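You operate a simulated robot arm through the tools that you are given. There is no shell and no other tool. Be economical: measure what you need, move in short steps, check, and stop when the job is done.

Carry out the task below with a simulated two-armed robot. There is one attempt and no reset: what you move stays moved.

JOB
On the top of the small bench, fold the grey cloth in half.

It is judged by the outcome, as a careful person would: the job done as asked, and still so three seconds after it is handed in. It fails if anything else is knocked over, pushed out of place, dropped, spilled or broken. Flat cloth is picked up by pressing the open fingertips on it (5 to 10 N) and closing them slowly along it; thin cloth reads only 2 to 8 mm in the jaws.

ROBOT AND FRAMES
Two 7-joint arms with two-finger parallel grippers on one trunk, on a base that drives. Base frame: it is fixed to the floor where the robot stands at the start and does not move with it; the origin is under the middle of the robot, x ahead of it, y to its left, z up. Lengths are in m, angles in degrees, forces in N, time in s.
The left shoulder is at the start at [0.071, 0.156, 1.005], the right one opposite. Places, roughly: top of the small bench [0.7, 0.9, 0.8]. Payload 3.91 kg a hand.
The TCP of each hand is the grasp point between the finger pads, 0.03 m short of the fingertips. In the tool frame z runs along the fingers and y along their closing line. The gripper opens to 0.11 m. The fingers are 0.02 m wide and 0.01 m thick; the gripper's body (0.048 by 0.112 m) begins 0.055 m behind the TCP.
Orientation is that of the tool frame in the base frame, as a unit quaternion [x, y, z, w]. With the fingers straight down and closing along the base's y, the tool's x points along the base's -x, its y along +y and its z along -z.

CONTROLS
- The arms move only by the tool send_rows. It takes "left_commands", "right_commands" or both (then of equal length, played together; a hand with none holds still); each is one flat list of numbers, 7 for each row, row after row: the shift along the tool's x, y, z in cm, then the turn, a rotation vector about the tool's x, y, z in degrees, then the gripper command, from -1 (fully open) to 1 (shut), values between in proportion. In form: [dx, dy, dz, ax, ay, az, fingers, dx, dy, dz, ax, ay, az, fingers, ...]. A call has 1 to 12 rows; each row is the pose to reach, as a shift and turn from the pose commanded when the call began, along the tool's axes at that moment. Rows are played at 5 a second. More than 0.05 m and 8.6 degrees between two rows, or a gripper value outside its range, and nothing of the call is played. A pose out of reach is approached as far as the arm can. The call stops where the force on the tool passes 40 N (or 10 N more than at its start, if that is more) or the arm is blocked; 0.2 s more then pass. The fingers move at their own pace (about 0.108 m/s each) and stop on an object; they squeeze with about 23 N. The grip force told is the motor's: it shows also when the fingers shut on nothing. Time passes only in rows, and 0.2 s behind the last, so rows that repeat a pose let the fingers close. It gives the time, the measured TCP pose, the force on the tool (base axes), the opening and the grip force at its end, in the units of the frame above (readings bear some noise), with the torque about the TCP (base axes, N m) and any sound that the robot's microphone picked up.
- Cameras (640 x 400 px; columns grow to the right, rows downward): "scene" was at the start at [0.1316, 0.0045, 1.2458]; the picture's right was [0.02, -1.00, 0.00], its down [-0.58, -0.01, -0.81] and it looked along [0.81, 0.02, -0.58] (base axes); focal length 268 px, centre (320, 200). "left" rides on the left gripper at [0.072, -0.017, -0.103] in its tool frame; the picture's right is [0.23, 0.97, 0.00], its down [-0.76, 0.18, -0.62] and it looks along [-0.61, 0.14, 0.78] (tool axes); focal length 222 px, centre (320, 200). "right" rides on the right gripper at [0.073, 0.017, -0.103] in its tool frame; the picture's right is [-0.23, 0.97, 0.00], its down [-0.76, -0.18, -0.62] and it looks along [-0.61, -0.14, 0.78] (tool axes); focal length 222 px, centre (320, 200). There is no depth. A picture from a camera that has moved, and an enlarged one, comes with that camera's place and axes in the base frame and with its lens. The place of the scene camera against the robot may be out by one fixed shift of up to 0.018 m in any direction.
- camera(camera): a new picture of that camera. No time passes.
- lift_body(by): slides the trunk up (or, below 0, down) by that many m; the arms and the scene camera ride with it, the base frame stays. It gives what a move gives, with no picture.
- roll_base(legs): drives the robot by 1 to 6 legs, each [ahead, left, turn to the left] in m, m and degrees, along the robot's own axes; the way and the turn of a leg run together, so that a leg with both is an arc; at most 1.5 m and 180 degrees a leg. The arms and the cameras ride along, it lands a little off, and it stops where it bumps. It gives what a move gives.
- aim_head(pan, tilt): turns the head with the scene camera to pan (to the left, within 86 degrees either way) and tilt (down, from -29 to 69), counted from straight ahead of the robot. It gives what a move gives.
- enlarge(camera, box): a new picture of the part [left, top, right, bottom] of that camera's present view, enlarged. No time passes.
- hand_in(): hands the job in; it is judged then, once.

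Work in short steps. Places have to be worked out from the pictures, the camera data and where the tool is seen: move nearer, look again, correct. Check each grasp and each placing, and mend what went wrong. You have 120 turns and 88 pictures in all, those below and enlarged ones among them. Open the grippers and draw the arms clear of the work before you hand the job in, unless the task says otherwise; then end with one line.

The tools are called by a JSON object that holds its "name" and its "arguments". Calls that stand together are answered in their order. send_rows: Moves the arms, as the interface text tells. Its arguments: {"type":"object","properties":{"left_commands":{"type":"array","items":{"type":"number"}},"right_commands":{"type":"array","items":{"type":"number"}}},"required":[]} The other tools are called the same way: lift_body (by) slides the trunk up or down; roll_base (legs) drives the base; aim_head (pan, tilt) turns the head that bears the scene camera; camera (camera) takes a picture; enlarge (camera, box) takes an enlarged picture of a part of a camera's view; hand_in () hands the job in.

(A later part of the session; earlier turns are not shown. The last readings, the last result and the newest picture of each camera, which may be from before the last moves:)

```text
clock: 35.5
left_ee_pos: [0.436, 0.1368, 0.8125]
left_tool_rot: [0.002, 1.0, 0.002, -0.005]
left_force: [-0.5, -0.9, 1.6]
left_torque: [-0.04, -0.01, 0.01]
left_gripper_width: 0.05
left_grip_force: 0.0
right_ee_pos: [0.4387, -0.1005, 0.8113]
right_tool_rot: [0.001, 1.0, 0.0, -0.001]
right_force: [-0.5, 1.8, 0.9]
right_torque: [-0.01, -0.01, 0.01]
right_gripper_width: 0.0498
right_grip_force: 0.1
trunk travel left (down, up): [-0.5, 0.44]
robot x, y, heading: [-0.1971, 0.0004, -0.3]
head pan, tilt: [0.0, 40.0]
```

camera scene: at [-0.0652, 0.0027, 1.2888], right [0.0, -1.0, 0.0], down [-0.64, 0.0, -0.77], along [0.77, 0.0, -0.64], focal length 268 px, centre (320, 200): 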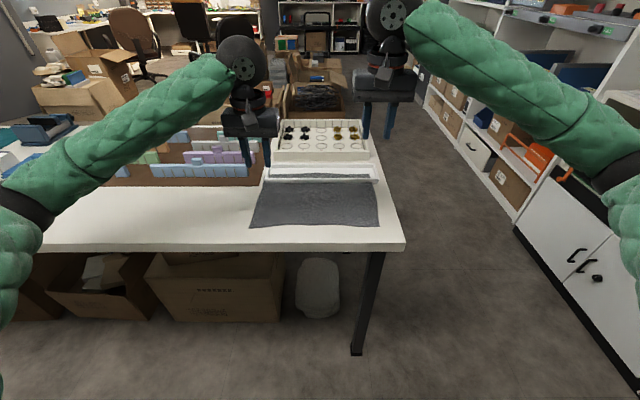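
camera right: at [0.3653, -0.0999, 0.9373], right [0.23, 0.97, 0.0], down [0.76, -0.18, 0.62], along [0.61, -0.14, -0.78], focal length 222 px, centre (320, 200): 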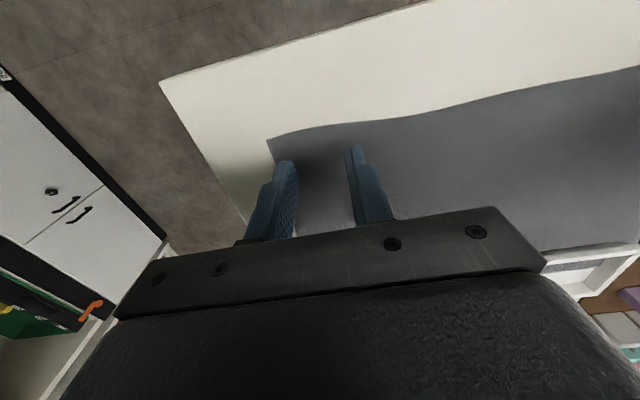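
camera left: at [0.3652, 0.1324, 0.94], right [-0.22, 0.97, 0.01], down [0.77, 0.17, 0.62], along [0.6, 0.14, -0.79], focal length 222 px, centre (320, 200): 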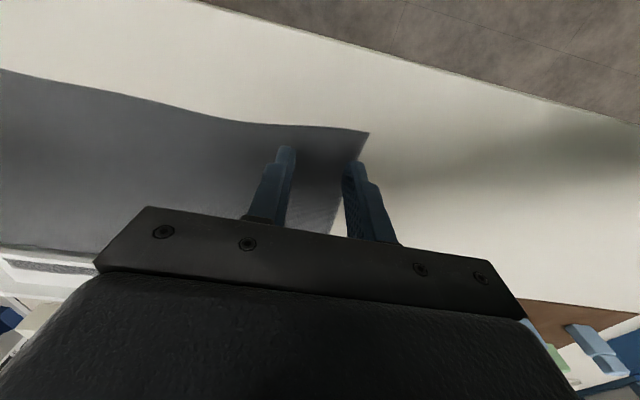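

Now at light contact; I press about 1 mm further and read.

{"name": "send_rows", "arguments": {"left_commands": [0, 0, 0.05, 0, 0, 0, 0.09, 0, 0, 0.05, 0, 0, 0, 0.09], "right_commands": [0, 0, 0.05, 0, 0, 0, 0.09, 0, 0, 0.05, 0, 0, 0, 0.09]}}

```text
clock: 36.1
left_ee_pos: [0.4353, 0.1377, 0.8123]
left_tool_rot: [0.001, 1.0, 0.002, -0.004]
left_force: [1.7, 0.1, 4.5]
left_torque: [-0.07, -0.05, 0.0]
left_gripper_width: 0.0503
left_grip_force: 0.0
right_ee_pos: [0.4366, -0.1013, 0.8122]
right_tool_rot: [0.001, 1.0, 0.0, 0.0]
right_force: [-0.4, -0.4, 2.1]
right_torque: [0.01, -0.01, 0.0]
right_gripper_width: 0.0499
right_grip_force: 0.0
trunk travel left (down, up): [-0.5, 0.44]
robot x, y, heading: [-0.1962, 0.0008, -0.2]
head pan, tilt: [0.0, 40.0]
```

Left is at 4.5 N and right at 2 N. I add a little and close slowly over two calls.

{"name": "send_rows", "arguments": {"left_commands": [0, 0, 0.05, 0, 0, 0, 0.09, 0, 0, 0.05, 0, 0, 0, 0.15, 0, 0, 0.05, 0, 0, 0, 0.2, 0, 0, 0.05, 0, 0, 0, 0.25, 0, 0, 0.05, 0, 0, 0, 0.3, 0, 0, 0.05, 0, 0, 0, 0.35, 0, 0, 0.05, 0, 0, 0, 0.4, 0, 0, 0.05, 0, 0, 0, 0.45, 0, 0, 0.05, 0, 0, 0, 0.5], "right_commands": [0, 0, 0.1, 0, 0, 0, 0.09, 0, 0, 0.1, 0, 0, 0, 0.15, 0, 0, 0.1, 0, 0, 0, 0.2, 0, 0, 0.1, 0, 0, 0, 0.25, 0, 0, 0.1, 0, 0, 0, 0.3, 0, 0, 0.1, 0, 0, 0, 0.35, 0, 0, 0.1, 0, 0, 0, 0.4, 0, 0, 0.1, 0, 0, 0, 0.45, 0, 0, 0.1, 0, 0, 0, 0.5]}}

{"name": "enlarge", "arguments": {"camera": "left", "box": [200, 100, 440, 250]}}

{"name": "enlarge", "arguments": {"camera": "right", "box": [200, 100, 440, 250]}}

```text
clock: 38.1
left_ee_pos: [0.4352, 0.1356, 0.8121]
left_tool_rot: [0.003, 1.0, 0.002, -0.004]
left_force: [-0.1, -0.4, 6.0]
left_torque: [-0.04, 0.02, -0.03]
left_gripper_width: 0.0276
left_grip_force: 0.6
right_ee_pos: [0.4373, -0.0995, 0.8124]
right_tool_rot: [0.001, 1.0, 0.0, 0.001]
right_force: [0.9, 2.6, 18.1]
right_torque: [0.01, -0.06, 0.0]
right_gripper_width: 0.0279
right_grip_force: 0.0
trunk travel left (down, up): [-0.5, 0.44]
robot x, y, heading: [-0.1949, -0.0006, 0.0]
head pan, tilt: [0.0, 40.0]
```

```text
2.67 times, centred on (320, 175) of left
camera zoom: at [0.3639, 0.1203, 0.9165], right [-0.22, 0.97, 0.0], down [0.77, 0.17, 0.62], along [0.6, 0.14, -0.79], focal length 592 px, centre (320, 267)
```

zoom: 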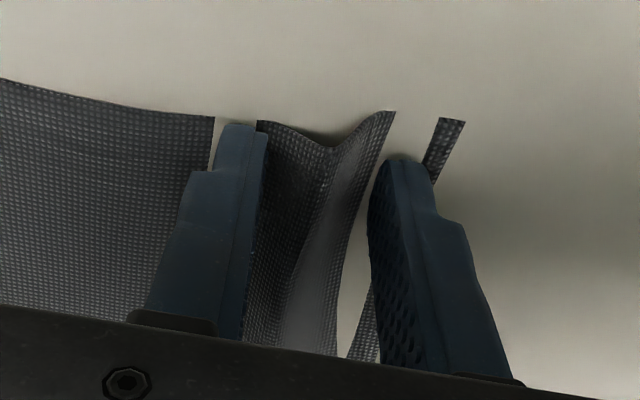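

```text
2.67 times, centred on (320, 175) of right
camera zoom: at [0.365, -0.0835, 0.914], right [0.23, 0.97, 0.0], down [0.76, -0.18, 0.62], along [0.61, -0.14, -0.78], focal length 592 px, centre (320, 267)
```

zoom: 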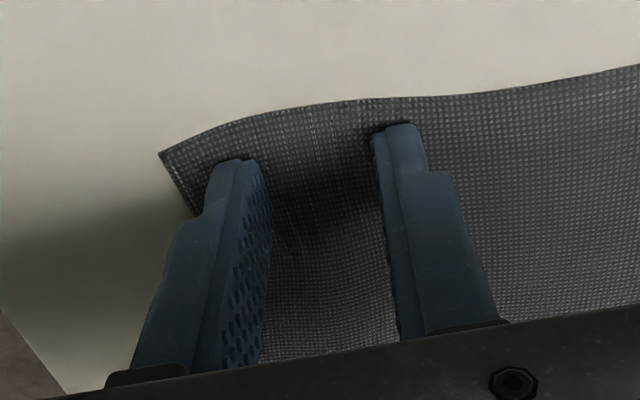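

The left pinch works at 6 N: the cloth bulges up between the pads. The right hand pressed too hard at 18 N. I finish closing the left while the right lifts, reopens and comes back down more lightly.

{"name": "send_rows", "arguments": {"left_commands": [0, 0, 0, 0, 0, 0, 0.55, 0, 0, 0, 0, 0, 0, 0.6, 0, 0, 0, 0, 0, 0, 0.65, 0, 0, 0, 0, 0, 0, 0.7, 0, 0, 0, 0, 0, 0, 0.75, 0, 0, 0, 0, 0, 0, 0.8, 0, 0, 0, 0, 0, 0, 0.85, 0, 0, 0, 0, 0, 0, 0.9, 0, 0, 0, 0, 0, 0, 0.95, 0, 0, 0, 0, 0, 0, 1, 0, 0, 0, 0, 0, 0, 1], "right_commands": [0, 0, -0.3, 0, 0, 0, 0.5, 0, 0, -0.6, 0, 0, 0, 0.09, 0, 0, -0.6, 0, 0, 0, 0.09, 0, 0, -0.6, 0, 0, 0, 0.09, 0, 0, -0.6, 0, 0, 0, 0.09, 0, 0, -0.3, 0, 0, 0, 0.09, 0, 0, -0.2, 0, 0, 0, 0.09, 0, 0, -0.15, 0, 0, 0, 0.09, 0, 0, -0.1, 0, 0, 0, 0.09, 0, 0, -0.1, 0, 0, 0, 0.09, 0, 0, -0.1, 0, 0, 0, 0.09]}}

{"name": "enlarge", "arguments": {"camera": "left", "box": [200, 100, 440, 250]}}

```text
clock: 40.5
left_ee_pos: [0.4369, 0.1374, 0.8111]
left_tool_rot: [0.002, 1.0, 0.001, -0.004]
left_force: [1.4, -0.6, 12.1]
left_torque: [-0.02, -0.1, 0.01]
left_gripper_width: 0.0027
left_grip_force: 22.5
right_ee_pos: [0.4381, -0.1008, 0.8128]
right_tool_rot: [0.0, 1.0, 0.0, 0.0]
right_force: [-0.2, 0.7, 1.1]
right_torque: [0.02, 0.03, 0.0]
right_gripper_width: 0.0502
right_grip_force: 0.2
trunk travel left (down, up): [-0.5, 0.44]
robot x, y, heading: [-0.1976, 0.0026, -0.2]
head pan, tilt: [0.0, 40.0]
```

```text
2.67 times, centred on (320, 175) of left
camera zoom: at [0.3643, 0.12, 0.9164], right [-0.22, 0.97, 0.01], down [0.77, 0.17, 0.62], along [0.6, 0.14, -0.79], focal length 592 px, centre (320, 267)
```

zoom: 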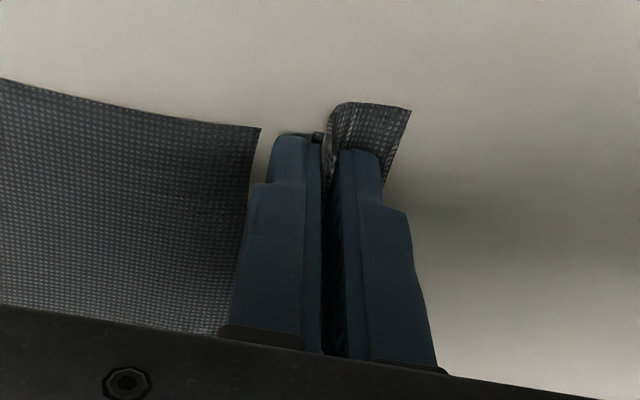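

The left hand holds the cloth (2.7 mm). The right hand gets a little more pressure, aiming at 5–8 N.

{"name": "send_rows", "arguments": {"right_commands": [0, 0, 0.06, 0, 0, 0, 0.09, 0, 0, 0.06, 0, 0, 0, 0.09], "left_commands": [0, 0, -0.3, 0, 0, 0, 1, 0, 0, -0.3, 0, 0, 0, 1]}}

```text
clock: 41.1
left_ee_pos: [0.4354, 0.136, 0.8147]
left_tool_rot: [0.004, 1.0, 0.002, -0.005]
left_force: [0.2, -0.6, -0.3]
left_torque: [0.0, -0.03, -0.03]
left_gripper_width: 0.003
left_grip_force: 22.8
right_ee_pos: [0.4378, -0.1002, 0.8116]
right_tool_rot: [0.001, 1.0, -0.001, -0.001]
right_force: [-0.3, -1.1, 8.5]
right_torque: [0.04, -0.02, 0.01]
right_gripper_width: 0.0501
right_grip_force: 0.6
trunk travel left (down, up): [-0.5, 0.44]
robot x, y, heading: [-0.1985, 0.006, -0.3]
head pan, tilt: [0.0, 40.0]
```

The right hand now presses 8.5 N; I close it slowly.

{"name": "send_rows", "arguments": {"right_commands": [0, 0, 0, 0, 0, 0, 0.14, 0, 0, 0, 0, 0, 0, 0.19, 0, 0, 0, 0, 0, 0, 0.24, 0, 0, 0, 0, 0, 0, 0.29, 0, 0, 0, 0, 0, 0, 0.34, 0, 0, 0, 0, 0, 0, 0.39, 0, 0, 0, 0, 0, 0, 0.44, 0, 0, 0, 0, 0, 0, 0.49, 0, 0, 0, 0, 0, 0, 0.54]}}

{"name": "enlarge", "arguments": {"camera": "right", "box": [200, 100, 440, 250]}}

```text
clock: 43.1
left_ee_pos: [0.4357, 0.1371, 0.8142]
left_tool_rot: [0.003, 1.0, 0.003, -0.005]
left_force: [0.6, -8.6, 0.3]
left_torque: [-0.24, 0.01, 0.01]
left_gripper_width: 0.0027
left_grip_force: 22.6
right_ee_pos: [0.4371, -0.1011, 0.8113]
right_tool_rot: [0.001, 1.0, 0.0, 0.0]
right_force: [2.6, 9.2, 14.8]
right_torque: [0.29, -0.07, -0.19]
right_gripper_width: 0.0261
right_grip_force: 8.5
trunk travel left (down, up): [-0.5, 0.44]
robot x, y, heading: [-0.1948, 0.0004, -0.0]
head pan, tilt: [0.0, 40.0]
```

```text
2.67 times, centred on (320, 175) of right
camera zoom: at [0.3654, -0.0837, 0.914], right [0.23, 0.97, 0.0], down [0.76, -0.18, 0.62], along [0.61, -0.14, -0.78], focal length 592 px, centre (320, 267)
```

zoom: 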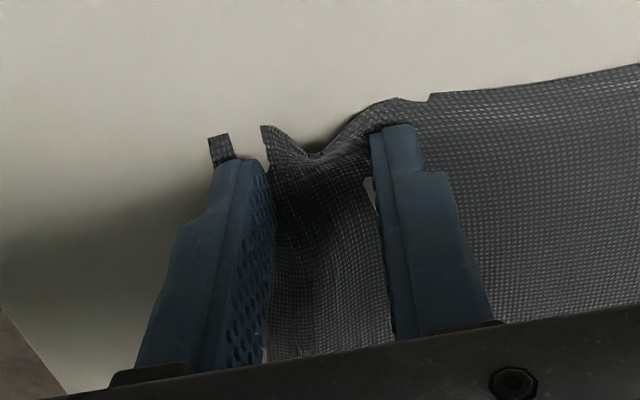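

It bulges. The cloth is taut between the hands (9 N), so I let the left hand give 1.2 cm inward while the right finishes closing.

{"name": "send_rows", "arguments": {"right_commands": [0, 0, 0, 0, 0, 0, 0.54, 0, 0, 0, 0, 0, 0, 0.59, 0, 0, 0, 0, 0, 0, 0.64, 0, 0, 0, 0, 0, 0, 0.69, 0, 0, 0, 0, 0, 0, 0.74, 0, 0, 0, 0, 0, 0, 0.79, 0, 0, 0, 0, 0, 0, 0.84, 0, 0, 0, 0, 0, 0, 0.9, 0, 0, 0, 0, 0, 0, 0.95, 0, 0, 0, 0, 0, 0, 1, 0, 0, 0, 0, 0, 0, 1], "left_commands": [0, -0.3, 0, 0, 0, 0, 1, 0, -0.6, 0, 0, 0, 0, 1, 0, -0.9, 0, 0, 0, 0, 1, 0, -1.1, 0, 0, 0, 0, 1, 0, -1.2, 0, 0, 0, 0, 1, 0, -1.2, 0, 0, 0, 0, 1, 0, -1.2, 0, 0, 0, 0, 1, 0, -1.3, 0, 0, 0, 0, 1, 0, -1.4, 0, 0, 0, 0, 1, 0, -1.4, 0, 0, 0, 0, 1, 0, -1.4, 0, 0, 0, 0, 1]}}

{"name": "enlarge", "arguments": {"camera": "right", "box": [200, 100, 440, 250]}}

{"name": "camera", "arguments": {"camera": "scene"}}

```text
clock: 45.5
left_ee_pos: [0.434, 0.1227, 0.8135]
left_tool_rot: [0.002, 1.0, 0.001, -0.006]
left_force: [2.7, -4.9, 0.0]
left_torque: [-0.18, -0.06, 0.02]
left_gripper_width: 0.0026
left_grip_force: 23.2
right_ee_pos: [0.4377, -0.1001, 0.8113]
right_tool_rot: [0.002, 1.0, 0.0, 0.0]
right_force: [8.8, 5.9, 23.0]
right_torque: [0.14, -0.3, -0.12]
right_gripper_width: 0.0032
right_grip_force: 22.7
trunk travel left (down, up): [-0.5, 0.44]
robot x, y, heading: [-0.1917, 0.002, 0.0]
head pan, tilt: [0.0, 40.0]
```

```text
2.67 times, centred on (320, 175) of right
camera zoom: at [0.3655, -0.0836, 0.9142], right [0.23, 0.97, 0.0], down [0.76, -0.18, 0.62], along [0.61, -0.14, -0.78], focal length 592 px, centre (320, 267)
```

zoom: 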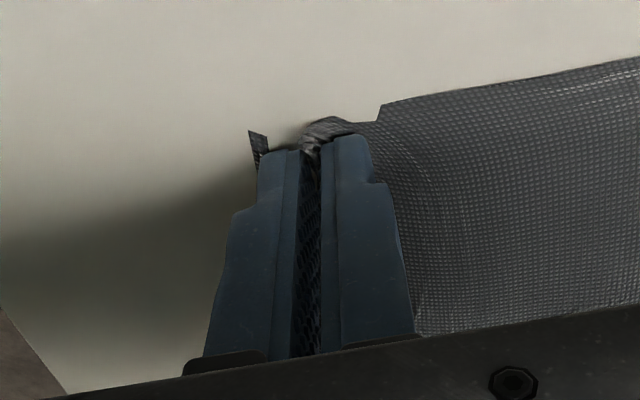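

```text
54 pictures are left
camera scene: at [-0.0658, 0.003, 1.289], right [0.0, -1.0, 0.0], down [-0.64, 0.0, -0.77], along [0.77, 0.0, -0.64], focal length 268 px, centre (320, 200)
```

scene: 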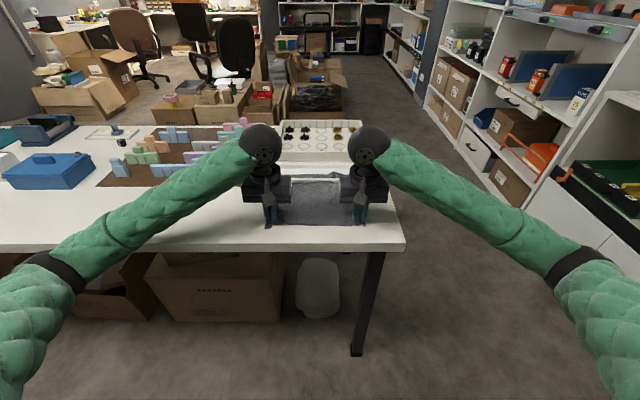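

Both corners are held (2.6 and 3.2 mm). With the bench at z=0.782, the cloth's far edge is at about x=0.658 and the tray's near wall at about 0.605. I raise the hands 2 cm and pull gently back 3 cm first, watching the force.

{"name": "send_rows", "arguments": {"right_commands": [0, 0, -1, 0, 0, 0, 1, 0, 0.5, -2, 0, 0, 0, 1, 0.7, 0.5, -2, 0, 0, 0, 1, 1.5, 0.5, -2, 0, 0, 0, 1, 2.2, 0.5, -2, 0, 0, 0, 1, 3, 0.5, -2, 0, 0, 0, 1], "left_commands": [0, 0, -1, 0, 0, 0, 1, 0, 0, -2, 0, 0, 0, 1, 0.7, 0, -2, 0, 0, 0, 1, 1.5, 0, -2, 0, 0, 0, 1, 2.2, 0, -2, 0, 0, 0, 1, 3, 0, -2, 0, 0, 0, 1]}}

{"name": "enlarge", "arguments": {"camera": "scene", "box": [220, 110, 420, 260]}}

{"name": "camera", "arguments": {"camera": "right"}}

```text
clock: 46.9
left_ee_pos: [0.4099, 0.1221, 0.8326]
left_tool_rot: [0.002, 1.0, 0.002, -0.007]
left_force: [31.0, 1.3, -2.9]
left_torque: [0.0, -0.89, 0.02]
left_gripper_width: 0.0024
left_grip_force: 23.3
right_ee_pos: [0.4102, -0.0956, 0.8278]
right_tool_rot: [0.002, 1.0, 0.0, -0.002]
right_force: [28.5, 3.8, -2.0]
right_torque: [0.17, -0.88, -0.03]
right_gripper_width: 0.0025
right_grip_force: 22.6
trunk travel left (down, up): [-0.5, 0.44]
robot x, y, heading: [-0.1931, -0.0009, 0.1]
head pan, tilt: [0.0, 40.0]
```

```text
2.67 times, centred on (320, 185) of scene
camera zoom: at [-0.0609, 0.0031, 1.2884], right [0.0, -1.0, 0.0], down [-0.65, 0.0, -0.76], along [0.76, 0.0, -0.65], focal length 714 px, centre (320, 240)
```

zoom: 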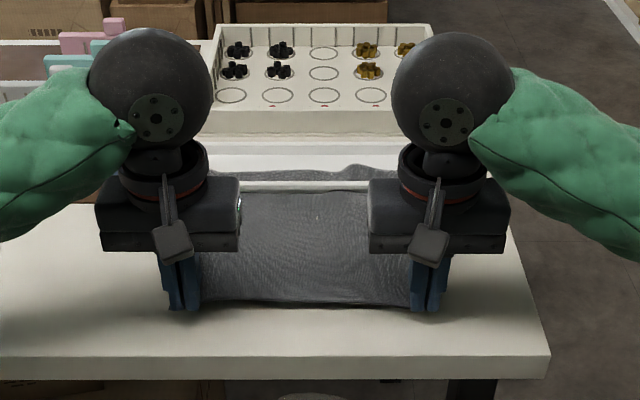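

```text
52 pictures are left
camera right: at [0.3391, -0.0787, 0.9318], right [0.23, 0.97, 0.0], down [0.76, -0.18, 0.62], along [0.6, -0.14, -0.78], focal length 222 px, centre (320, 200)
```

right: 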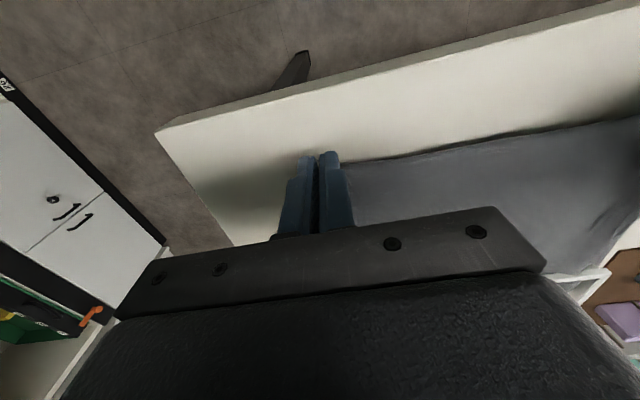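

Each hand reads 30 N: the far strip is caught behind the tray's near wall, so it must be lifted over rather than dragged. I go forward again with slack, arcing up until the hands are above the tray.

{"name": "send_rows", "arguments": {"right_commands": [-4, 0, -0.3, 0, 0, 0, 1, -7, 0, -3.3, 0, 0, 0, 1, -10, 0, -6.3, 0, 0, 0, 1, -13, 0, -8.8, 0, 0, 0, 1, -16, 0, -10.8, 0, 0, 0, 1, -19, 0, -12.3, 0, 0, 0, 1, -21, 0, -13.3, 0, 0, 0, 1, -21, 0, -13.3, 0, 0, 0, 1], "left_commands": [-4, 0, -0.3, 0, 0, 0, 1, -7, 0, -3.3, 0, 0, 0, 1, -10, 0, -6.3, 0, 0, 0, 1, -13, 0, -8.8, 0, 0, 0, 1, -16, 0, -10.8, 0, 0, 0, 1, -19, 0, -12.3, 0, 0, 0, 1, -21, 0, -13.3, 0, 0, 0, 1, -21, 0, -13.3, 0, 0, 0, 1]}}

{"name": "enlarge", "arguments": {"camera": "scene", "box": [200, 60, 440, 240]}}

```text
clock: 48.7
left_ee_pos: [0.6173, 0.1214, 0.9649]
left_tool_rot: [0.002, 1.0, 0.002, -0.006]
left_force: [-0.6, -1.9, -0.6]
left_torque: [-0.04, 0.02, -0.02]
left_gripper_width: 0.0022
left_grip_force: 23.1
right_ee_pos: [0.619, -0.096, 0.9645]
right_tool_rot: [0.001, 1.0, 0.0, -0.001]
right_force: [-1.0, 1.7, 1.2]
right_torque: [0.06, 0.01, -0.02]
right_gripper_width: 0.0022
right_grip_force: 22.6
trunk travel left (down, up): [-0.5, 0.44]
robot x, y, heading: [-0.1955, 0.0016, -0.2]
head pan, tilt: [0.0, 40.0]
```

```text
2.22 times, centred on (320, 150) of scene
camera zoom: at [-0.065, 0.0027, 1.2888], right [0.0, -1.0, 0.0], down [-0.64, 0.0, -0.77], along [0.77, 0.0, -0.64], focal length 595 px, centre (320, 311)
```

zoom: 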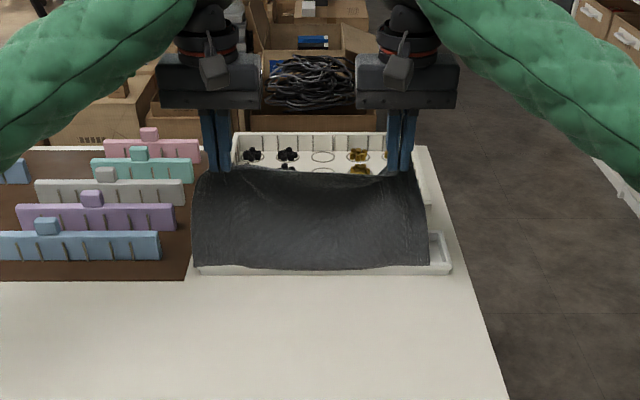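

Good: the cloth now hangs from the hands with little force and only its lower edge is in the tray. I lift straight up so the edge clears the wall.

{"name": "send_rows", "arguments": {"right_commands": [0, 0, -2, 0, 0, 0, 1, 0, 0, -4, 0, 0, 0, 1, 0, 0, -6, 0, 0, 0, 1, 0, 0, -8, 0, 0, 0, 1, 0, 0, -10, 0, 0, 0, 1, 0, 0, -12, 0, 0, 0, 1, 0, 0, -12, 0, 0, 0, 1], "left_commands": [0, 0, -2, 0, 0, 0, 1, 0, 0, -4, 0, 0, 0, 1, 0, 0, -6, 0, 0, 0, 1, 0, 0, -8, 0, 0, 0, 1, 0, 0, -10, 0, 0, 0, 1, 0, 0, -12, 0, 0, 0, 1, 0, 0, -12, 0, 0, 0, 1]}}

{"name": "enlarge", "arguments": {"camera": "scene", "box": [200, 40, 440, 240]}}

```text
clock: 50.3
left_ee_pos: [0.6193, 0.1212, 1.0839]
left_tool_rot: [0.002, 1.0, 0.001, -0.006]
left_force: [-0.2, 0.1, 0.0]
left_torque: [0.0, 0.03, -0.01]
left_gripper_width: 0.0
left_grip_force: 23.2
right_ee_pos: [0.6201, -0.0958, 1.0831]
right_tool_rot: [0.002, 1.0, 0.0, -0.002]
right_force: [0.1, 0.6, -0.5]
right_torque: [-0.02, 0.01, 0.01]
right_gripper_width: 0.0001
right_grip_force: 23.4
trunk travel left (down, up): [-0.5, 0.44]
robot x, y, heading: [-0.1967, 0.0016, -0.3]
head pan, tilt: [0.0, 40.0]
```

```text
2.00 times, centred on (320, 140) of scene
camera zoom: at [-0.0637, 0.0027, 1.2886], right [0.0, -1.0, 0.0], down [-0.64, 0.0, -0.76], along [0.76, 0.0, -0.64], focal length 535 px, centre (320, 320)
```

zoom: 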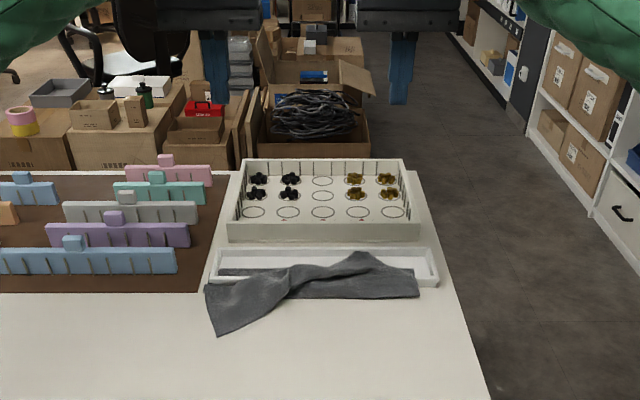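

The cloth slipped out of both jaws and dropped, crumpled, in front of the tray. I look closely.

{"name": "send_rows", "arguments": {"left_commands": [4, 2, 0, 0, 0, 0, 0.5, 8, 4, 0, 0, 0, 0, 0.1, 12, 6, 2, 0, 0, 0, 0.1], "right_commands": [4, 0, 0, 0, 0, 0, 0.5, 8, 3, 0, 0, 0, 0, 0.1, 12, 6, 2, 0, 0, 0, 0.1]}}

{"name": "enlarge", "arguments": {"camera": "scene", "box": [240, 130, 400, 230]}}

{"name": "enlarge", "arguments": {"camera": "right", "box": [160, 0, 520, 230]}}

```text
refused: row 3 steps farther than a row can; nothing moved
```

```text
4.00 times, centred on (320, 180) of scene
camera zoom: at [-0.0637, 0.0027, 1.2886], right [0.0, -1.0, 0.0], down [-0.64, 0.0, -0.76], along [0.76, 0.0, -0.64], focal length 1071 px, centre (320, 280)
```

zoom: 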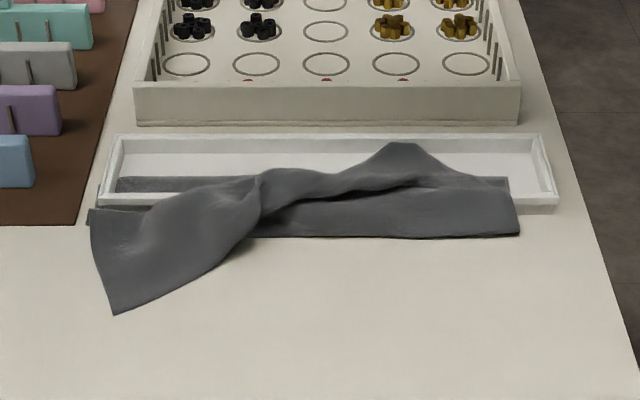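

```text
1.74 times, centred on (340, 115) of right
camera zoom: at [0.5482, -0.0788, 1.185], right [0.23, 0.97, 0.0], down [0.76, -0.18, 0.62], along [0.6, -0.14, -0.78], focal length 386 px, centre (285, 348)
```

zoom: 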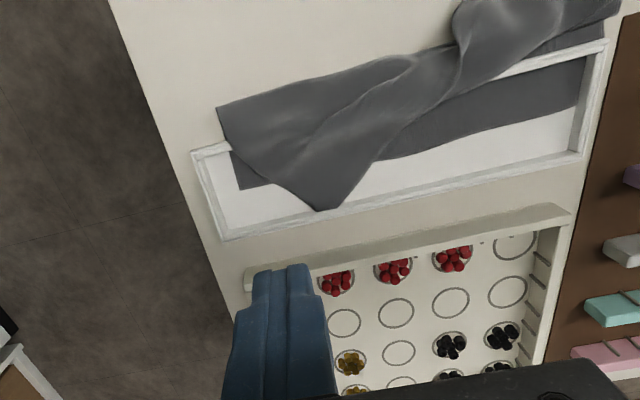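

The far strip stayed exactly where it was in the tray. Before deciding, I test whether that strip can be lifted at all: the left hand will pinch it inside the tray at about (0.64, 0.118), where it is a single layer. The right hand withdraws.

{"name": "send_rows", "arguments": {"left_commands": [-1, 0, 4.5, 0, 0, 0, 0.6, -2.1, -0.3, 9, 0, 0, 0, 0.27, -2.1, -0.3, 13.5, 0, 0, 0, 0.27, -2.1, -0.3, 18, 0, 0, 0, 0.27, -2.1, -0.3, 21, 0, 0, 0, 0.27, -2.1, -0.3, 23.5, 0, 0, 0, 0.27, -2.1, -0.3, 25.5, 0, 0, 0, 0.27], "right_commands": [3, -2, 0, 0, 0, 0, 0.6, 6, -4, 0, 0, 0, 0, 0.27, 9, -6, 0, 0, 0, 0, 0.27, 12, -8, 0, 0, 0, 0, 0.27, 15, -10, 0, 0, 0, 0, 0.27, 15, -10, 0, 0, 0, 0, 0.27, 15, -10, 0, 0, 0, 0, 0.27]}}

{"name": "camera", "arguments": {"camera": "left"}}

```text
clock: 51.9
left_ee_pos: [0.6369, 0.1179, 0.8294]
left_tool_rot: [0.003, 1.0, 0.001, -0.006]
left_force: [-0.3, -0.1, 0.0]
left_torque: [-0.03, 0.01, 0.0]
left_gripper_width: 0.04
left_grip_force: 0.0
right_ee_pos: [0.4669, -0.1956, 1.0824]
right_tool_rot: [0.001, 1.0, 0.001, -0.001]
right_force: [-0.7, 0.5, -0.2]
right_torque: [-0.01, 0.01, 0.04]
right_gripper_width: 0.0402
right_grip_force: 0.1
trunk travel left (down, up): [-0.5, 0.44]
robot x, y, heading: [-0.1973, 0.0005, -0.2]
head pan, tilt: [0.0, 40.0]
```

```text
47 pictures are left
camera left: at [0.5659, 0.1012, 0.9348], right [-0.22, 0.97, 0.01], down [0.77, 0.17, 0.62], along [0.6, 0.14, -0.79], focal length 222 px, centre (320, 200)
```

left: 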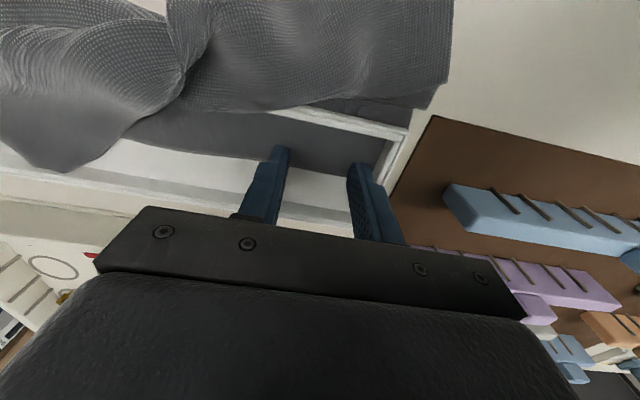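

The fingers are over the strip. I descend to light contact.

{"name": "send_rows", "arguments": {"left_commands": [0, 0, 0.4, 0, 0, 0, 0.27, 0, 0, 0.7, 0, 0, 0, 0.27, 0, 0, 0.9, 0, 0, 0, 0.27, 0, 0, 1.1, 0, 0, 0, 0.27, 0, 0, 1.3, 0, 0, 0, 0.27]}}

```text
clock: 53.1
left_ee_pos: [0.6348, 0.119, 0.8177]
left_tool_rot: [0.001, 1.0, 0.001, -0.005]
left_force: [0.3, -0.5, -0.7]
left_torque: [-0.03, -0.02, 0.01]
left_gripper_width: 0.0406
left_grip_force: 0.1
right_ee_pos: [0.4638, -0.197, 1.0846]
right_tool_rot: [0.001, 1.0, 0.0, 0.0]
right_force: [-0.8, -0.2, -0.3]
right_torque: [0.0, -0.02, 0.01]
right_gripper_width: 0.0401
right_grip_force: 0.1
trunk travel left (down, up): [-0.5, 0.44]
robot x, y, heading: [-0.1938, -0.003, 0.1]
head pan, tilt: [0.0, 40.0]
```

{"name": "send_rows", "arguments": {"left_commands": [0, 0, 0.2, 0, 0, 0, 0.27, 0, 0, 0.35, 0, 0, 0, 0.27, 0, 0, 0.45, 0, 0, 0, 0.27, 0, 0, 0.5, 0, 0, 0, 0.27]}}

```text
clock: 54.1
left_ee_pos: [0.6347, 0.1176, 0.8161]
left_tool_rot: [0.003, 1.0, 0.0, -0.002]
left_force: [-3.1, 5.6, 38.8]
left_torque: [-0.17, 0.0, -0.03]
left_gripper_width: 0.0397
left_grip_force: 0.0
right_ee_pos: [0.4647, -0.197, 1.0846]
right_tool_rot: [0.001, 1.0, 0.0, 0.002]
right_force: [1.1, -0.2, 0.4]
right_torque: [0.01, 0.01, -0.02]
right_gripper_width: 0.0403
right_grip_force: 0.1
trunk travel left (down, up): [-0.5, 0.44]
robot x, y, heading: [-0.1941, 0.0008, -0.3]
head pan, tilt: [0.0, 40.0]
```

Contact is on a tray floor about 4 mm above the bench, at 39 N, too hard. I back off to about 7 N and check.

{"name": "send_rows", "arguments": {"left_commands": [0, 0, -0.26, 0, 0, 0, 0.27, 0, 0, -0.26, 0, 0, 0, 0.27]}}

```text
clock: 54.7
left_ee_pos: [0.6355, 0.1179, 0.817]
left_tool_rot: [0.003, 1.0, 0.002, -0.004]
left_force: [5.8, -2.3, 29.2]
left_torque: [-0.45, -0.28, 0.07]
left_gripper_width: 0.0399
left_grip_force: 0.0
right_ee_pos: [0.4638, -0.1972, 1.0843]
right_tool_rot: [0.001, 1.0, 0.0, 0.001]
right_force: [-0.4, -1.0, 0.5]
right_torque: [0.01, 0.01, 0.02]
right_gripper_width: 0.0403
right_grip_force: 0.0
trunk travel left (down, up): [-0.5, 0.44]
robot x, y, heading: [-0.1923, 0.0015, -0.2]
head pan, tilt: [0.0, 40.0]
```

{"name": "send_rows", "arguments": {"left_commands": [0, 0, -0.12, 0, 0, 0, 0.27, 0, 0, -0.12, 0, 0, 0, 0.27]}}

```text
clock: 55.3
left_ee_pos: [0.6341, 0.1187, 0.8168]
left_tool_rot: [0.002, 1.0, 0.002, -0.004]
left_force: [2.1, -3.3, 16.3]
left_torque: [-0.33, -0.14, 0.05]
left_gripper_width: 0.0409
left_grip_force: 0.3
right_ee_pos: [0.4648, -0.1967, 1.0838]
right_tool_rot: [0.0, 1.0, 0.0, 0.0]
right_force: [0.2, 0.1, -0.1]
right_torque: [-0.01, -0.01, 0.01]
right_gripper_width: 0.0401
right_grip_force: 0.0
trunk travel left (down, up): [-0.5, 0.44]
robot x, y, heading: [-0.1938, 0.0033, -0.1]
head pan, tilt: [0.0, 40.0]
```

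Another 0.8 mm up brings it to about 7 N; then I close slowly.

{"name": "send_rows", "arguments": {"left_commands": [0, 0, -0.08, 0, 0, 0, 0.27, 0, 0, -0.08, 0, 0, 0, 0.33, 0, 0, -0.08, 0, 0, 0, 0.39, 0, 0, -0.08, 0, 0, 0, 0.45, 0, 0, -0.08, 0, 0, 0, 0.51, 0, 0, -0.08, 0, 0, 0, 0.57, 0, 0, -0.08, 0, 0, 0, 0.64, 0, 0, -0.08, 0, 0, 0, 0.71, 0, 0, -0.08, 0, 0, 0, 0.78, 0, 0, -0.08, 0, 0, 0, 0.86, 0, 0, -0.08, 0, 0, 0, 1, 0, 0, -0.08, 0, 0, 0, 1]}}

{"name": "enlarge", "arguments": {"camera": "left", "box": [160, 60, 460, 250]}}

```text
clock: 57.9
left_ee_pos: [0.6356, 0.1201, 0.8178]
left_tool_rot: [0.001, 1.0, 0.002, -0.004]
left_force: [-6.3, 19.3, 2.1]
left_torque: [0.61, 0.18, 0.0]
left_gripper_width: 0.0048
left_grip_force: 22.3
right_ee_pos: [0.4653, -0.1965, 1.0849]
right_tool_rot: [0.001, 1.0, 0.0, 0.0]
right_force: [-0.3, -1.1, -0.2]
right_torque: [0.0, 0.02, 0.01]
right_gripper_width: 0.0403
right_grip_force: 0.0
trunk travel left (down, up): [-0.5, 0.44]
robot x, y, heading: [-0.1966, -0.0021, 0.0]
head pan, tilt: [0.0, 40.0]
```

```text
2.11 times, centred on (310, 155) of left
camera zoom: at [0.5642, 0.103, 0.9223], right [-0.22, 0.97, 0.01], down [0.77, 0.17, 0.62], along [0.6, 0.14, -0.79], focal length 468 px, centre (341, 295)
```

zoom: 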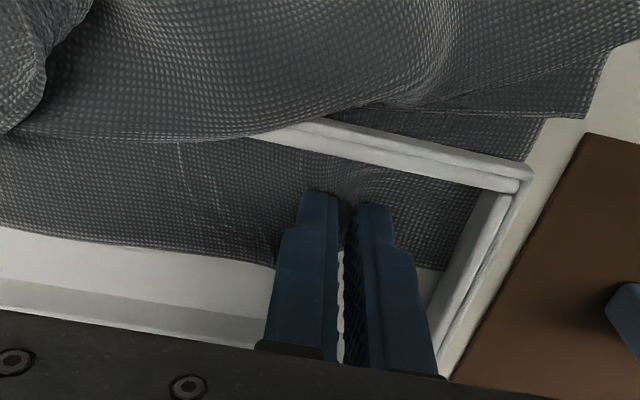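

The far strip is held (4.8 mm). I lift it gently 1.5 cm and read the force.

{"name": "send_rows", "arguments": {"left_commands": [0, 0, -0.4, 0, 0, 0, 1, 0, 0, -0.8, 0, 0, 0, 1, 0, 0, -1.2, 0, 0, 0, 1, 0, 0, -1.6, 0, 0, 0, 1, 0, 0, -2, 0, 0, 0, 1, 0, 0, -2, 0, 0, 0, 1]}}

{"name": "enlarge", "arguments": {"camera": "left", "box": [160, 60, 460, 250]}}

```text
clock: 59.3
left_ee_pos: [0.6305, 0.1208, 0.8337]
left_tool_rot: [0.001, 1.0, 0.002, -0.006]
left_force: [2.7, 17.3, -4.6]
left_torque: [0.56, -0.08, 0.02]
left_gripper_width: 0.0035
left_grip_force: 23.2
right_ee_pos: [0.4618, -0.1929, 1.0861]
right_tool_rot: [-0.001, 1.0, -0.001, 0.001]
right_force: [0.4, 0.0, 0.9]
right_torque: [0.01, -0.05, -0.02]
right_gripper_width: 0.0401
right_grip_force: 0.0
trunk travel left (down, up): [-0.5, 0.44]
robot x, y, heading: [-0.192, -0.0002, 0.4]
head pan, tilt: [0.0, 40.0]
```

```text
2.11 times, centred on (310, 155) of left
camera zoom: at [0.56, 0.1044, 0.9396], right [-0.23, 0.97, 0.01], down [0.77, 0.17, 0.61], along [0.6, 0.14, -0.79], focal length 468 px, centre (341, 295)
```

zoom: 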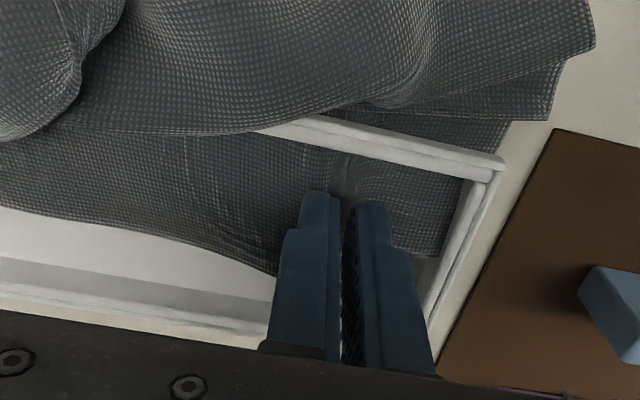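

The vertical load is only about 5 N, so it does lift. I ease 1 cm toward +y, where it pulls sideways, and go on lifting.

{"name": "send_rows", "arguments": {"left_commands": [0, 0.4, -0.5, 0, 0, 0, 1, 0, 0.8, -1, 0, 0, 0, 1, 0, 1, -1.8, 0, 0, 0, 1, 0, 1, -2.6, 0, 0, 0, 1, 0, 1, -3.4, 0, 0, 0, 1, 0, 1, -4, 0, 0, 0, 1, 0, 1, -4, 0, 0, 0, 1]}}

{"name": "camera", "arguments": {"camera": "left"}}

{"name": "enlarge", "arguments": {"camera": "scene", "box": [220, 110, 420, 240]}}

```text
clock: 60.9
left_ee_pos: [0.6379, 0.1278, 0.8763]
left_tool_rot: [0.001, 1.0, 0.002, -0.006]
left_force: [0.5, -0.4, 0.2]
left_torque: [0.0, -0.02, -0.02]
left_gripper_width: 0.0
left_grip_force: 22.8
right_ee_pos: [0.4672, -0.1971, 1.0821]
right_tool_rot: [0.001, 1.0, 0.0, 0.0]
right_force: [0.8, -0.3, 0.1]
right_torque: [-0.01, 0.01, 0.01]
right_gripper_width: 0.0403
right_grip_force: 0.1
trunk travel left (down, up): [-0.5, 0.44]
robot x, y, heading: [-0.1954, -0.0018, 0.1]
head pan, tilt: [0.0, 40.0]
```

```text
44 pictures are left
camera left: at [0.5667, 0.1119, 0.9812], right [-0.22, 0.97, 0.01], down [0.77, 0.17, 0.62], along [0.6, 0.14, -0.79], focal length 222 px, centre (320, 200)
```

left: 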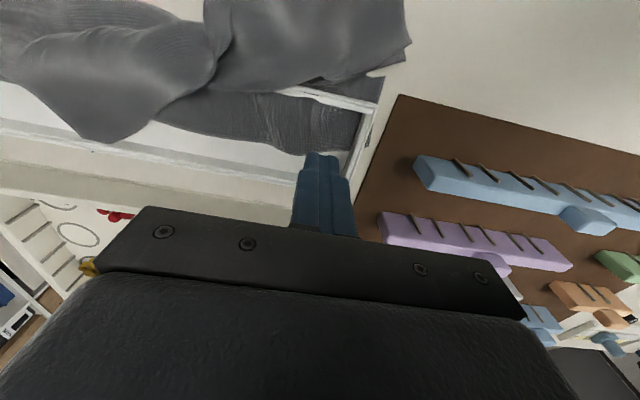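

```text
3.08 times, centred on (320, 175) of scene
camera zoom: at [-0.065, 0.0027, 1.2888], right [0.0, -1.0, 0.0], down [-0.64, 0.0, -0.77], along [0.77, 0.0, -0.64], focal length 824 px, centre (320, 277)
```

zoom: 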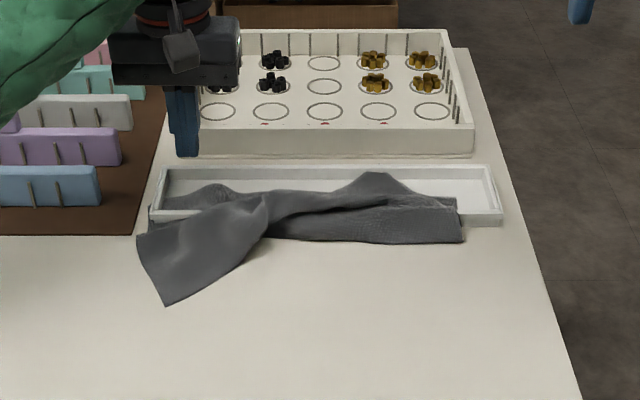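

It slipped again while the strip stayed trapped by the fixed tray, so the far strip is not coming out. The sensible fold is in place: near half over far half, near edge onto far edge, over the low wall. First I retract the left hand and get a clear overhead view of the crumpled part.

{"name": "send_rows", "arguments": {"left_commands": [0, 0, -4, 0, 0, 0, 1, 2, 2, -8, 0, 0, 0, 0.4, 5, 4, -12, 0, 0, 0, 0.09, 9, 6, -13, 0, 0, 0, 0.09, 13, 8, -13, 0, 0, 0, 0.09], "right_commands": [-2, 3, 2, 0, 0, 0, 0.09, -4, 6, 4, 0, 0, 0, 0.09, -6, 9, 6, 0, 0, 0, 0.09, -6, 12, 6, 0, 0, 0, 0.09, -6, 14, 6, 0, 0, 0, 0.09]}}

{"name": "camera", "arguments": {"camera": "right"}}

{"name": "enlarge", "arguments": {"camera": "scene", "box": [240, 130, 400, 230]}}

```text
refused: row 3 steps farther than a row can; nothing moved
```

```text
42 pictures are left
camera right: at [0.3954, -0.179, 1.1853], right [0.23, 0.97, 0.0], down [0.76, -0.18, 0.62], along [0.61, -0.14, -0.78], focal length 222 px, centre (320, 200)
```

right: 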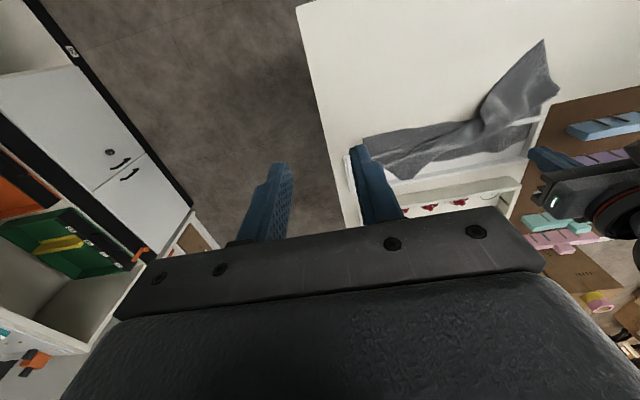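

```text
4.00 times, centred on (320, 180) of scene
camera zoom: at [-0.065, 0.0027, 1.2888], right [0.0, -1.0, 0.0], down [-0.64, 0.0, -0.77], along [0.77, 0.0, -0.64], focal length 1071 px, centre (320, 280)
```

zoom: 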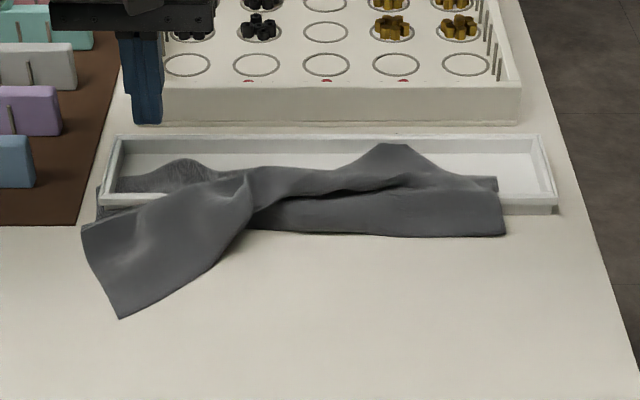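

The cloth also slid about 1.2 cm toward +y, but is otherwise the same. I retract the left hand (smaller rows) and bring the right wrist camera over the cloth.

{"name": "send_rows", "arguments": {"left_commands": [0, 0, -3, 0, 0, 0, 1, 0, 0, -6, 0, 0, 0, 0.4, 2, 2, -9, 0, 0, 0, 0.09, 5, 4, -11, 0, 0, 0, 0.09, 8, 6, -12, 0, 0, 0, 0.09, 11, 8, -12, 0, 0, 0, 0.09], "right_commands": [-1, 3, 1, 0, 0, 0, 0.09, -2, 6, 2, 0, 0, 0, 0.09, -3, 9, 3, 0, 0, 0, 0.09, -4, 12, 4, 0, 0, 0, 0.09, -6, 14, 6, 0, 0, 0, 0.09, -6, 14, 8, 0, 0, 0, 0.09]}}

{"name": "enlarge", "arguments": {"camera": "right", "box": [160, 0, 540, 240]}}

```text
clock: 62.3
left_ee_pos: [0.5283, 0.2076, 0.9976]
left_tool_rot: [0.003, 1.0, 0.001, -0.004]
left_force: [-0.5, 0.2, -0.1]
left_torque: [-0.01, -0.03, 0.03]
left_gripper_width: 0.0503
left_grip_force: 0.2
right_ee_pos: [0.5273, -0.0562, 1.004]
right_tool_rot: [0.001, 1.0, -0.001, 0.0]
right_force: [-0.5, 0.1, -0.4]
right_torque: [0.01, -0.02, -0.01]
right_gripper_width: 0.0504
right_grip_force: 0.1
trunk travel left (down, up): [-0.5, 0.44]
robot x, y, heading: [-0.198, -0.0013, -0.2]
head pan, tilt: [0.0, 40.0]
```

```text
1.67 times, centred on (350, 120) of right
camera zoom: at [0.4553, -0.0391, 1.1059], right [0.23, 0.97, 0.0], down [0.76, -0.18, 0.62], along [0.61, -0.14, -0.78], focal length 370 px, centre (270, 333)
```

zoom: 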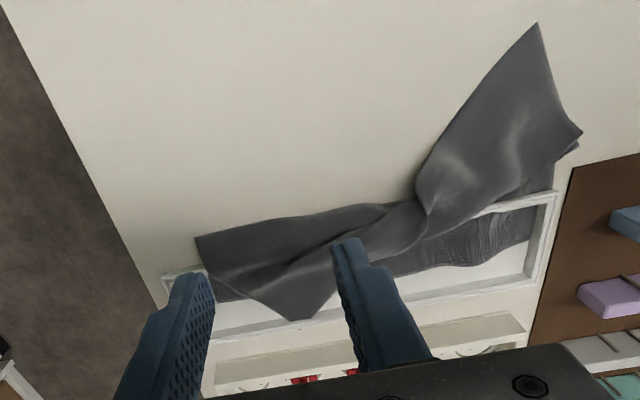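

The left near corner lies at about (0.49, 0.139) on the bench. The right near corner flops into the tray at about (0.68, −0.06). I place both hands just above them.

{"name": "send_rows", "arguments": {"left_commands": [0.5, -2, 3, 0, 0, 0, 0.09, 1, -4, 6, 0, 0, 0, 0.09, 1.5, -6, 9, 0, 0, 0, 0.09, 2.1, -7.4, 12, 0, 0, 0, 0.09, 2.1, -7.4, 15, 0, 0, 0, 0.09, 2.1, -7.4, 17.3, 0, 0, 0, 0.09], "right_commands": [-3, 0, 2, 0, 0, 0, 0.09, -6, 0, 4, 0, 0, 0, 0.09, -9, 0, 7, 0, 0, 0, 0.09, -12, 0, 10, 0, 0, 0, 0.09, -13.8, 0, 13, 0, 0, 0, 0.09, -13.8, 0, 15, 0, 0, 0, 0.09]}}

{"name": "enlarge", "arguments": {"camera": "left", "box": [160, 60, 480, 250]}}

{"name": "enlarge", "arguments": {"camera": "right", "box": [160, 30, 480, 250]}}

```text
clock: 63.7
left_ee_pos: [0.5066, 0.1345, 0.8234]
left_tool_rot: [0.003, 1.0, 0.001, -0.005]
left_force: [0.0, 0.0, -0.2]
left_torque: [0.01, -0.02, 0.01]
left_gripper_width: 0.05
left_grip_force: 0.2
right_ee_pos: [0.6658, -0.0568, 0.8524]
right_tool_rot: [0.001, 1.0, -0.001, -0.001]
right_force: [-0.6, -0.1, 0.2]
right_torque: [0.0, -0.01, 0.01]
right_gripper_width: 0.0498
right_grip_force: 0.1
trunk travel left (down, up): [-0.5, 0.44]
robot x, y, heading: [-0.1938, 0.0019, -0.0]
head pan, tilt: [0.0, 40.0]
```

```text
2.00 times, centred on (320, 155) of left
camera zoom: at [0.4351, 0.1184, 0.9287], right [-0.22, 0.97, 0.01], down [0.77, 0.17, 0.62], along [0.6, 0.14, -0.79], focal length 444 px, centre (320, 290)
```

zoom: 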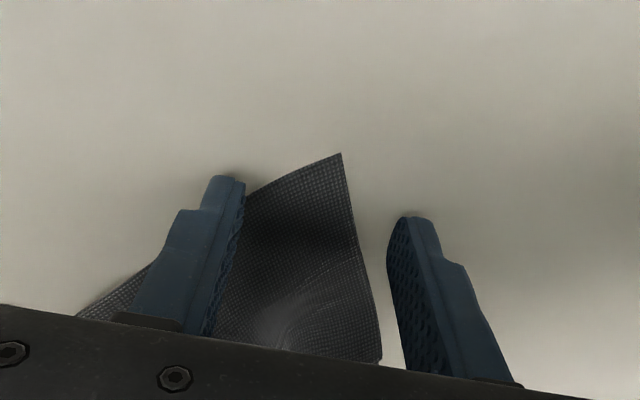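

```text
1.82 times, centred on (320, 140) of right
camera zoom: at [0.5945, -0.0401, 0.9556], right [0.23, 0.97, 0.0], down [0.76, -0.18, 0.62], along [0.61, -0.14, -0.78], focal length 404 px, centre (320, 309)
```

zoom: 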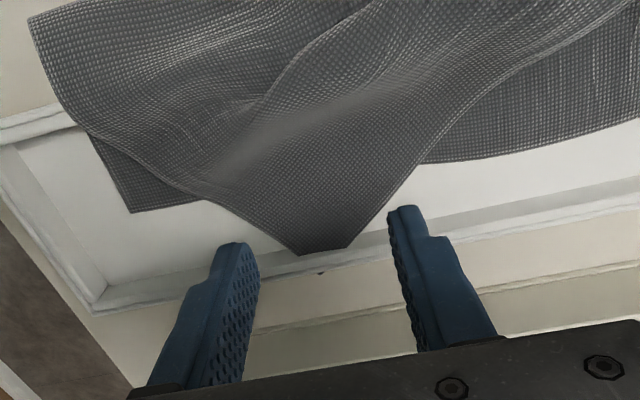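

For good two-finger contact I shift the left hand slightly inward and forward and the right hand 2.5 cm back, opening 4 cm each, and lower near to contact.

{"name": "send_rows", "arguments": {"left_commands": [0, -0.6, -1, 0, 0, 0, 0.27, -1.2, -1.2, -1, 0, 0, 0, 0.27, -1.2, -1.2, 0, 0, 0, 0, 0.27, -1.2, -1.2, 0.5, 0, 0, 0, 0.27, -1.2, -1.2, 0.8, 0, 0, 0, 0.27, -1.2, -1.2, 0.8, 0, 0, 0, 0.27], "right_commands": [1.2, 0.2, 0, 0, 0, 0, 0.27, 2.5, 0.4, 0, 0, 0, 0, 0.27, 2.5, 0.4, 1, 0, 0, 0, 0.27, 2.5, 0.4, 2, 0, 0, 0, 0.27, 2.5, 0.4, 2.7, 0, 0, 0, 0.27, 2.5, 0.4, 3, 0, 0, 0, 0.27]}}

{"name": "enlarge", "arguments": {"camera": "right", "box": [160, 30, 480, 250]}}

{"name": "enlarge", "arguments": {"camera": "left", "box": [160, 60, 480, 250]}}

```text
clock: 65.1
left_ee_pos: [0.5173, 0.1228, 0.8161]
left_tool_rot: [0.002, 1.0, 0.002, -0.005]
left_force: [-0.2, -0.3, 0.0]
left_torque: [0.02, -0.01, -0.05]
left_gripper_width: 0.0403
left_grip_force: 0.0
right_ee_pos: [0.6411, -0.0525, 0.8227]
right_tool_rot: [0.001, 1.0, -0.001, -0.001]
right_force: [0.1, -0.5, 1.4]
right_torque: [-0.03, 0.03, 0.0]
right_gripper_width: 0.0398
right_grip_force: 0.0
trunk travel left (down, up): [-0.5, 0.44]
robot x, y, heading: [-0.1923, 0.0016, -0.2]
head pan, tilt: [0.0, 40.0]
```

```text
1.82 times, centred on (320, 140) of right
camera zoom: at [0.5689, -0.0351, 0.9256], right [0.23, 0.97, 0.0], down [0.76, -0.18, 0.62], along [0.61, -0.14, -0.78], focal length 404 px, centre (320, 309)
```

zoom: 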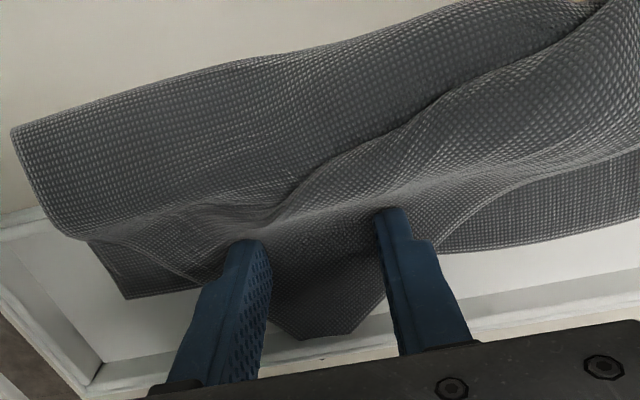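

```text
2.00 times, centred on (320, 155) of left
camera zoom: at [0.447, 0.1068, 0.9212], right [-0.22, 0.97, 0.01], down [0.77, 0.17, 0.62], along [0.6, 0.14, -0.79], focal length 444 px, centre (320, 290)
```

zoom: 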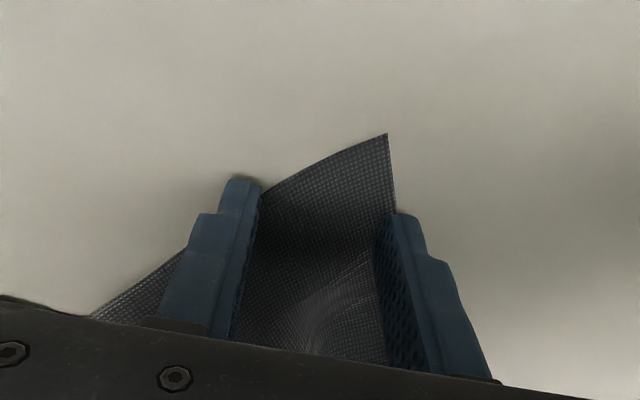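

Both straddle the cloth well. I go down to light contact.

{"name": "send_rows", "arguments": {"left_commands": [0, 0, 0.2, 0, 0, 0, 0.27, 0, 0, 0.35, 0, 0, 0, 0.27, 0, 0, 0.42, 0, 0, 0, 0.27, 0, 0, 0.42, 0, 0, 0, 0.27], "right_commands": [0, 0, 0.2, 0, 0, 0, 0.27, 0, 0, 0.35, 0, 0, 0, 0.27, 0, 0, 0.45, 0, 0, 0, 0.27, 0, 0, 0.45, 0, 0, 0, 0.27]}}

```text
clock: 66.1
left_ee_pos: [0.5183, 0.1233, 0.811]
left_tool_rot: [0.002, 1.0, 0.001, -0.005]
left_force: [1.0, 0.2, 1.0]
left_torque: [-0.03, 0.0, -0.02]
left_gripper_width: 0.0402
left_grip_force: 0.2
right_ee_pos: [0.6404, -0.052, 0.8189]
right_tool_rot: [0.001, 1.0, 0.0, -0.001]
right_force: [-0.8, 0.3, 1.6]
right_torque: [0.02, 0.03, 0.04]
right_gripper_width: 0.0403
right_grip_force: 0.0
trunk travel left (down, up): [-0.5, 0.44]
robot x, y, heading: [-0.1926, 0.0002, 0.1]
head pan, tilt: [0.0, 40.0]
```

{"name": "send_rows", "arguments": {"left_commands": [0, 0, 0.07, 0, 0, 0, 0.27, 0, 0, 0.07, 0, 0, 0, 0.27], "right_commands": [0, 0, 0.1, 0, 0, 0, 0.27, 0, 0, 0.12, 0, 0, 0, 0.27]}}

```text
clock: 66.7
left_ee_pos: [0.518, 0.1232, 0.8118]
left_tool_rot: [0.001, 1.0, 0.002, -0.005]
left_force: [0.7, -0.5, 3.7]
left_torque: [-0.02, -0.05, 0.01]
left_gripper_width: 0.04
left_grip_force: 0.1
right_ee_pos: [0.6408, -0.0523, 0.8176]
right_tool_rot: [0.001, 1.0, -0.001, 0.0]
right_force: [-0.2, -0.2, 1.8]
right_torque: [-0.02, -0.03, -0.01]
right_gripper_width: 0.04
right_grip_force: 0.0
trunk travel left (down, up): [-0.5, 0.44]
robot x, y, heading: [-0.1934, -0.0015, -0.0]
head pan, tilt: [0.0, 40.0]
```

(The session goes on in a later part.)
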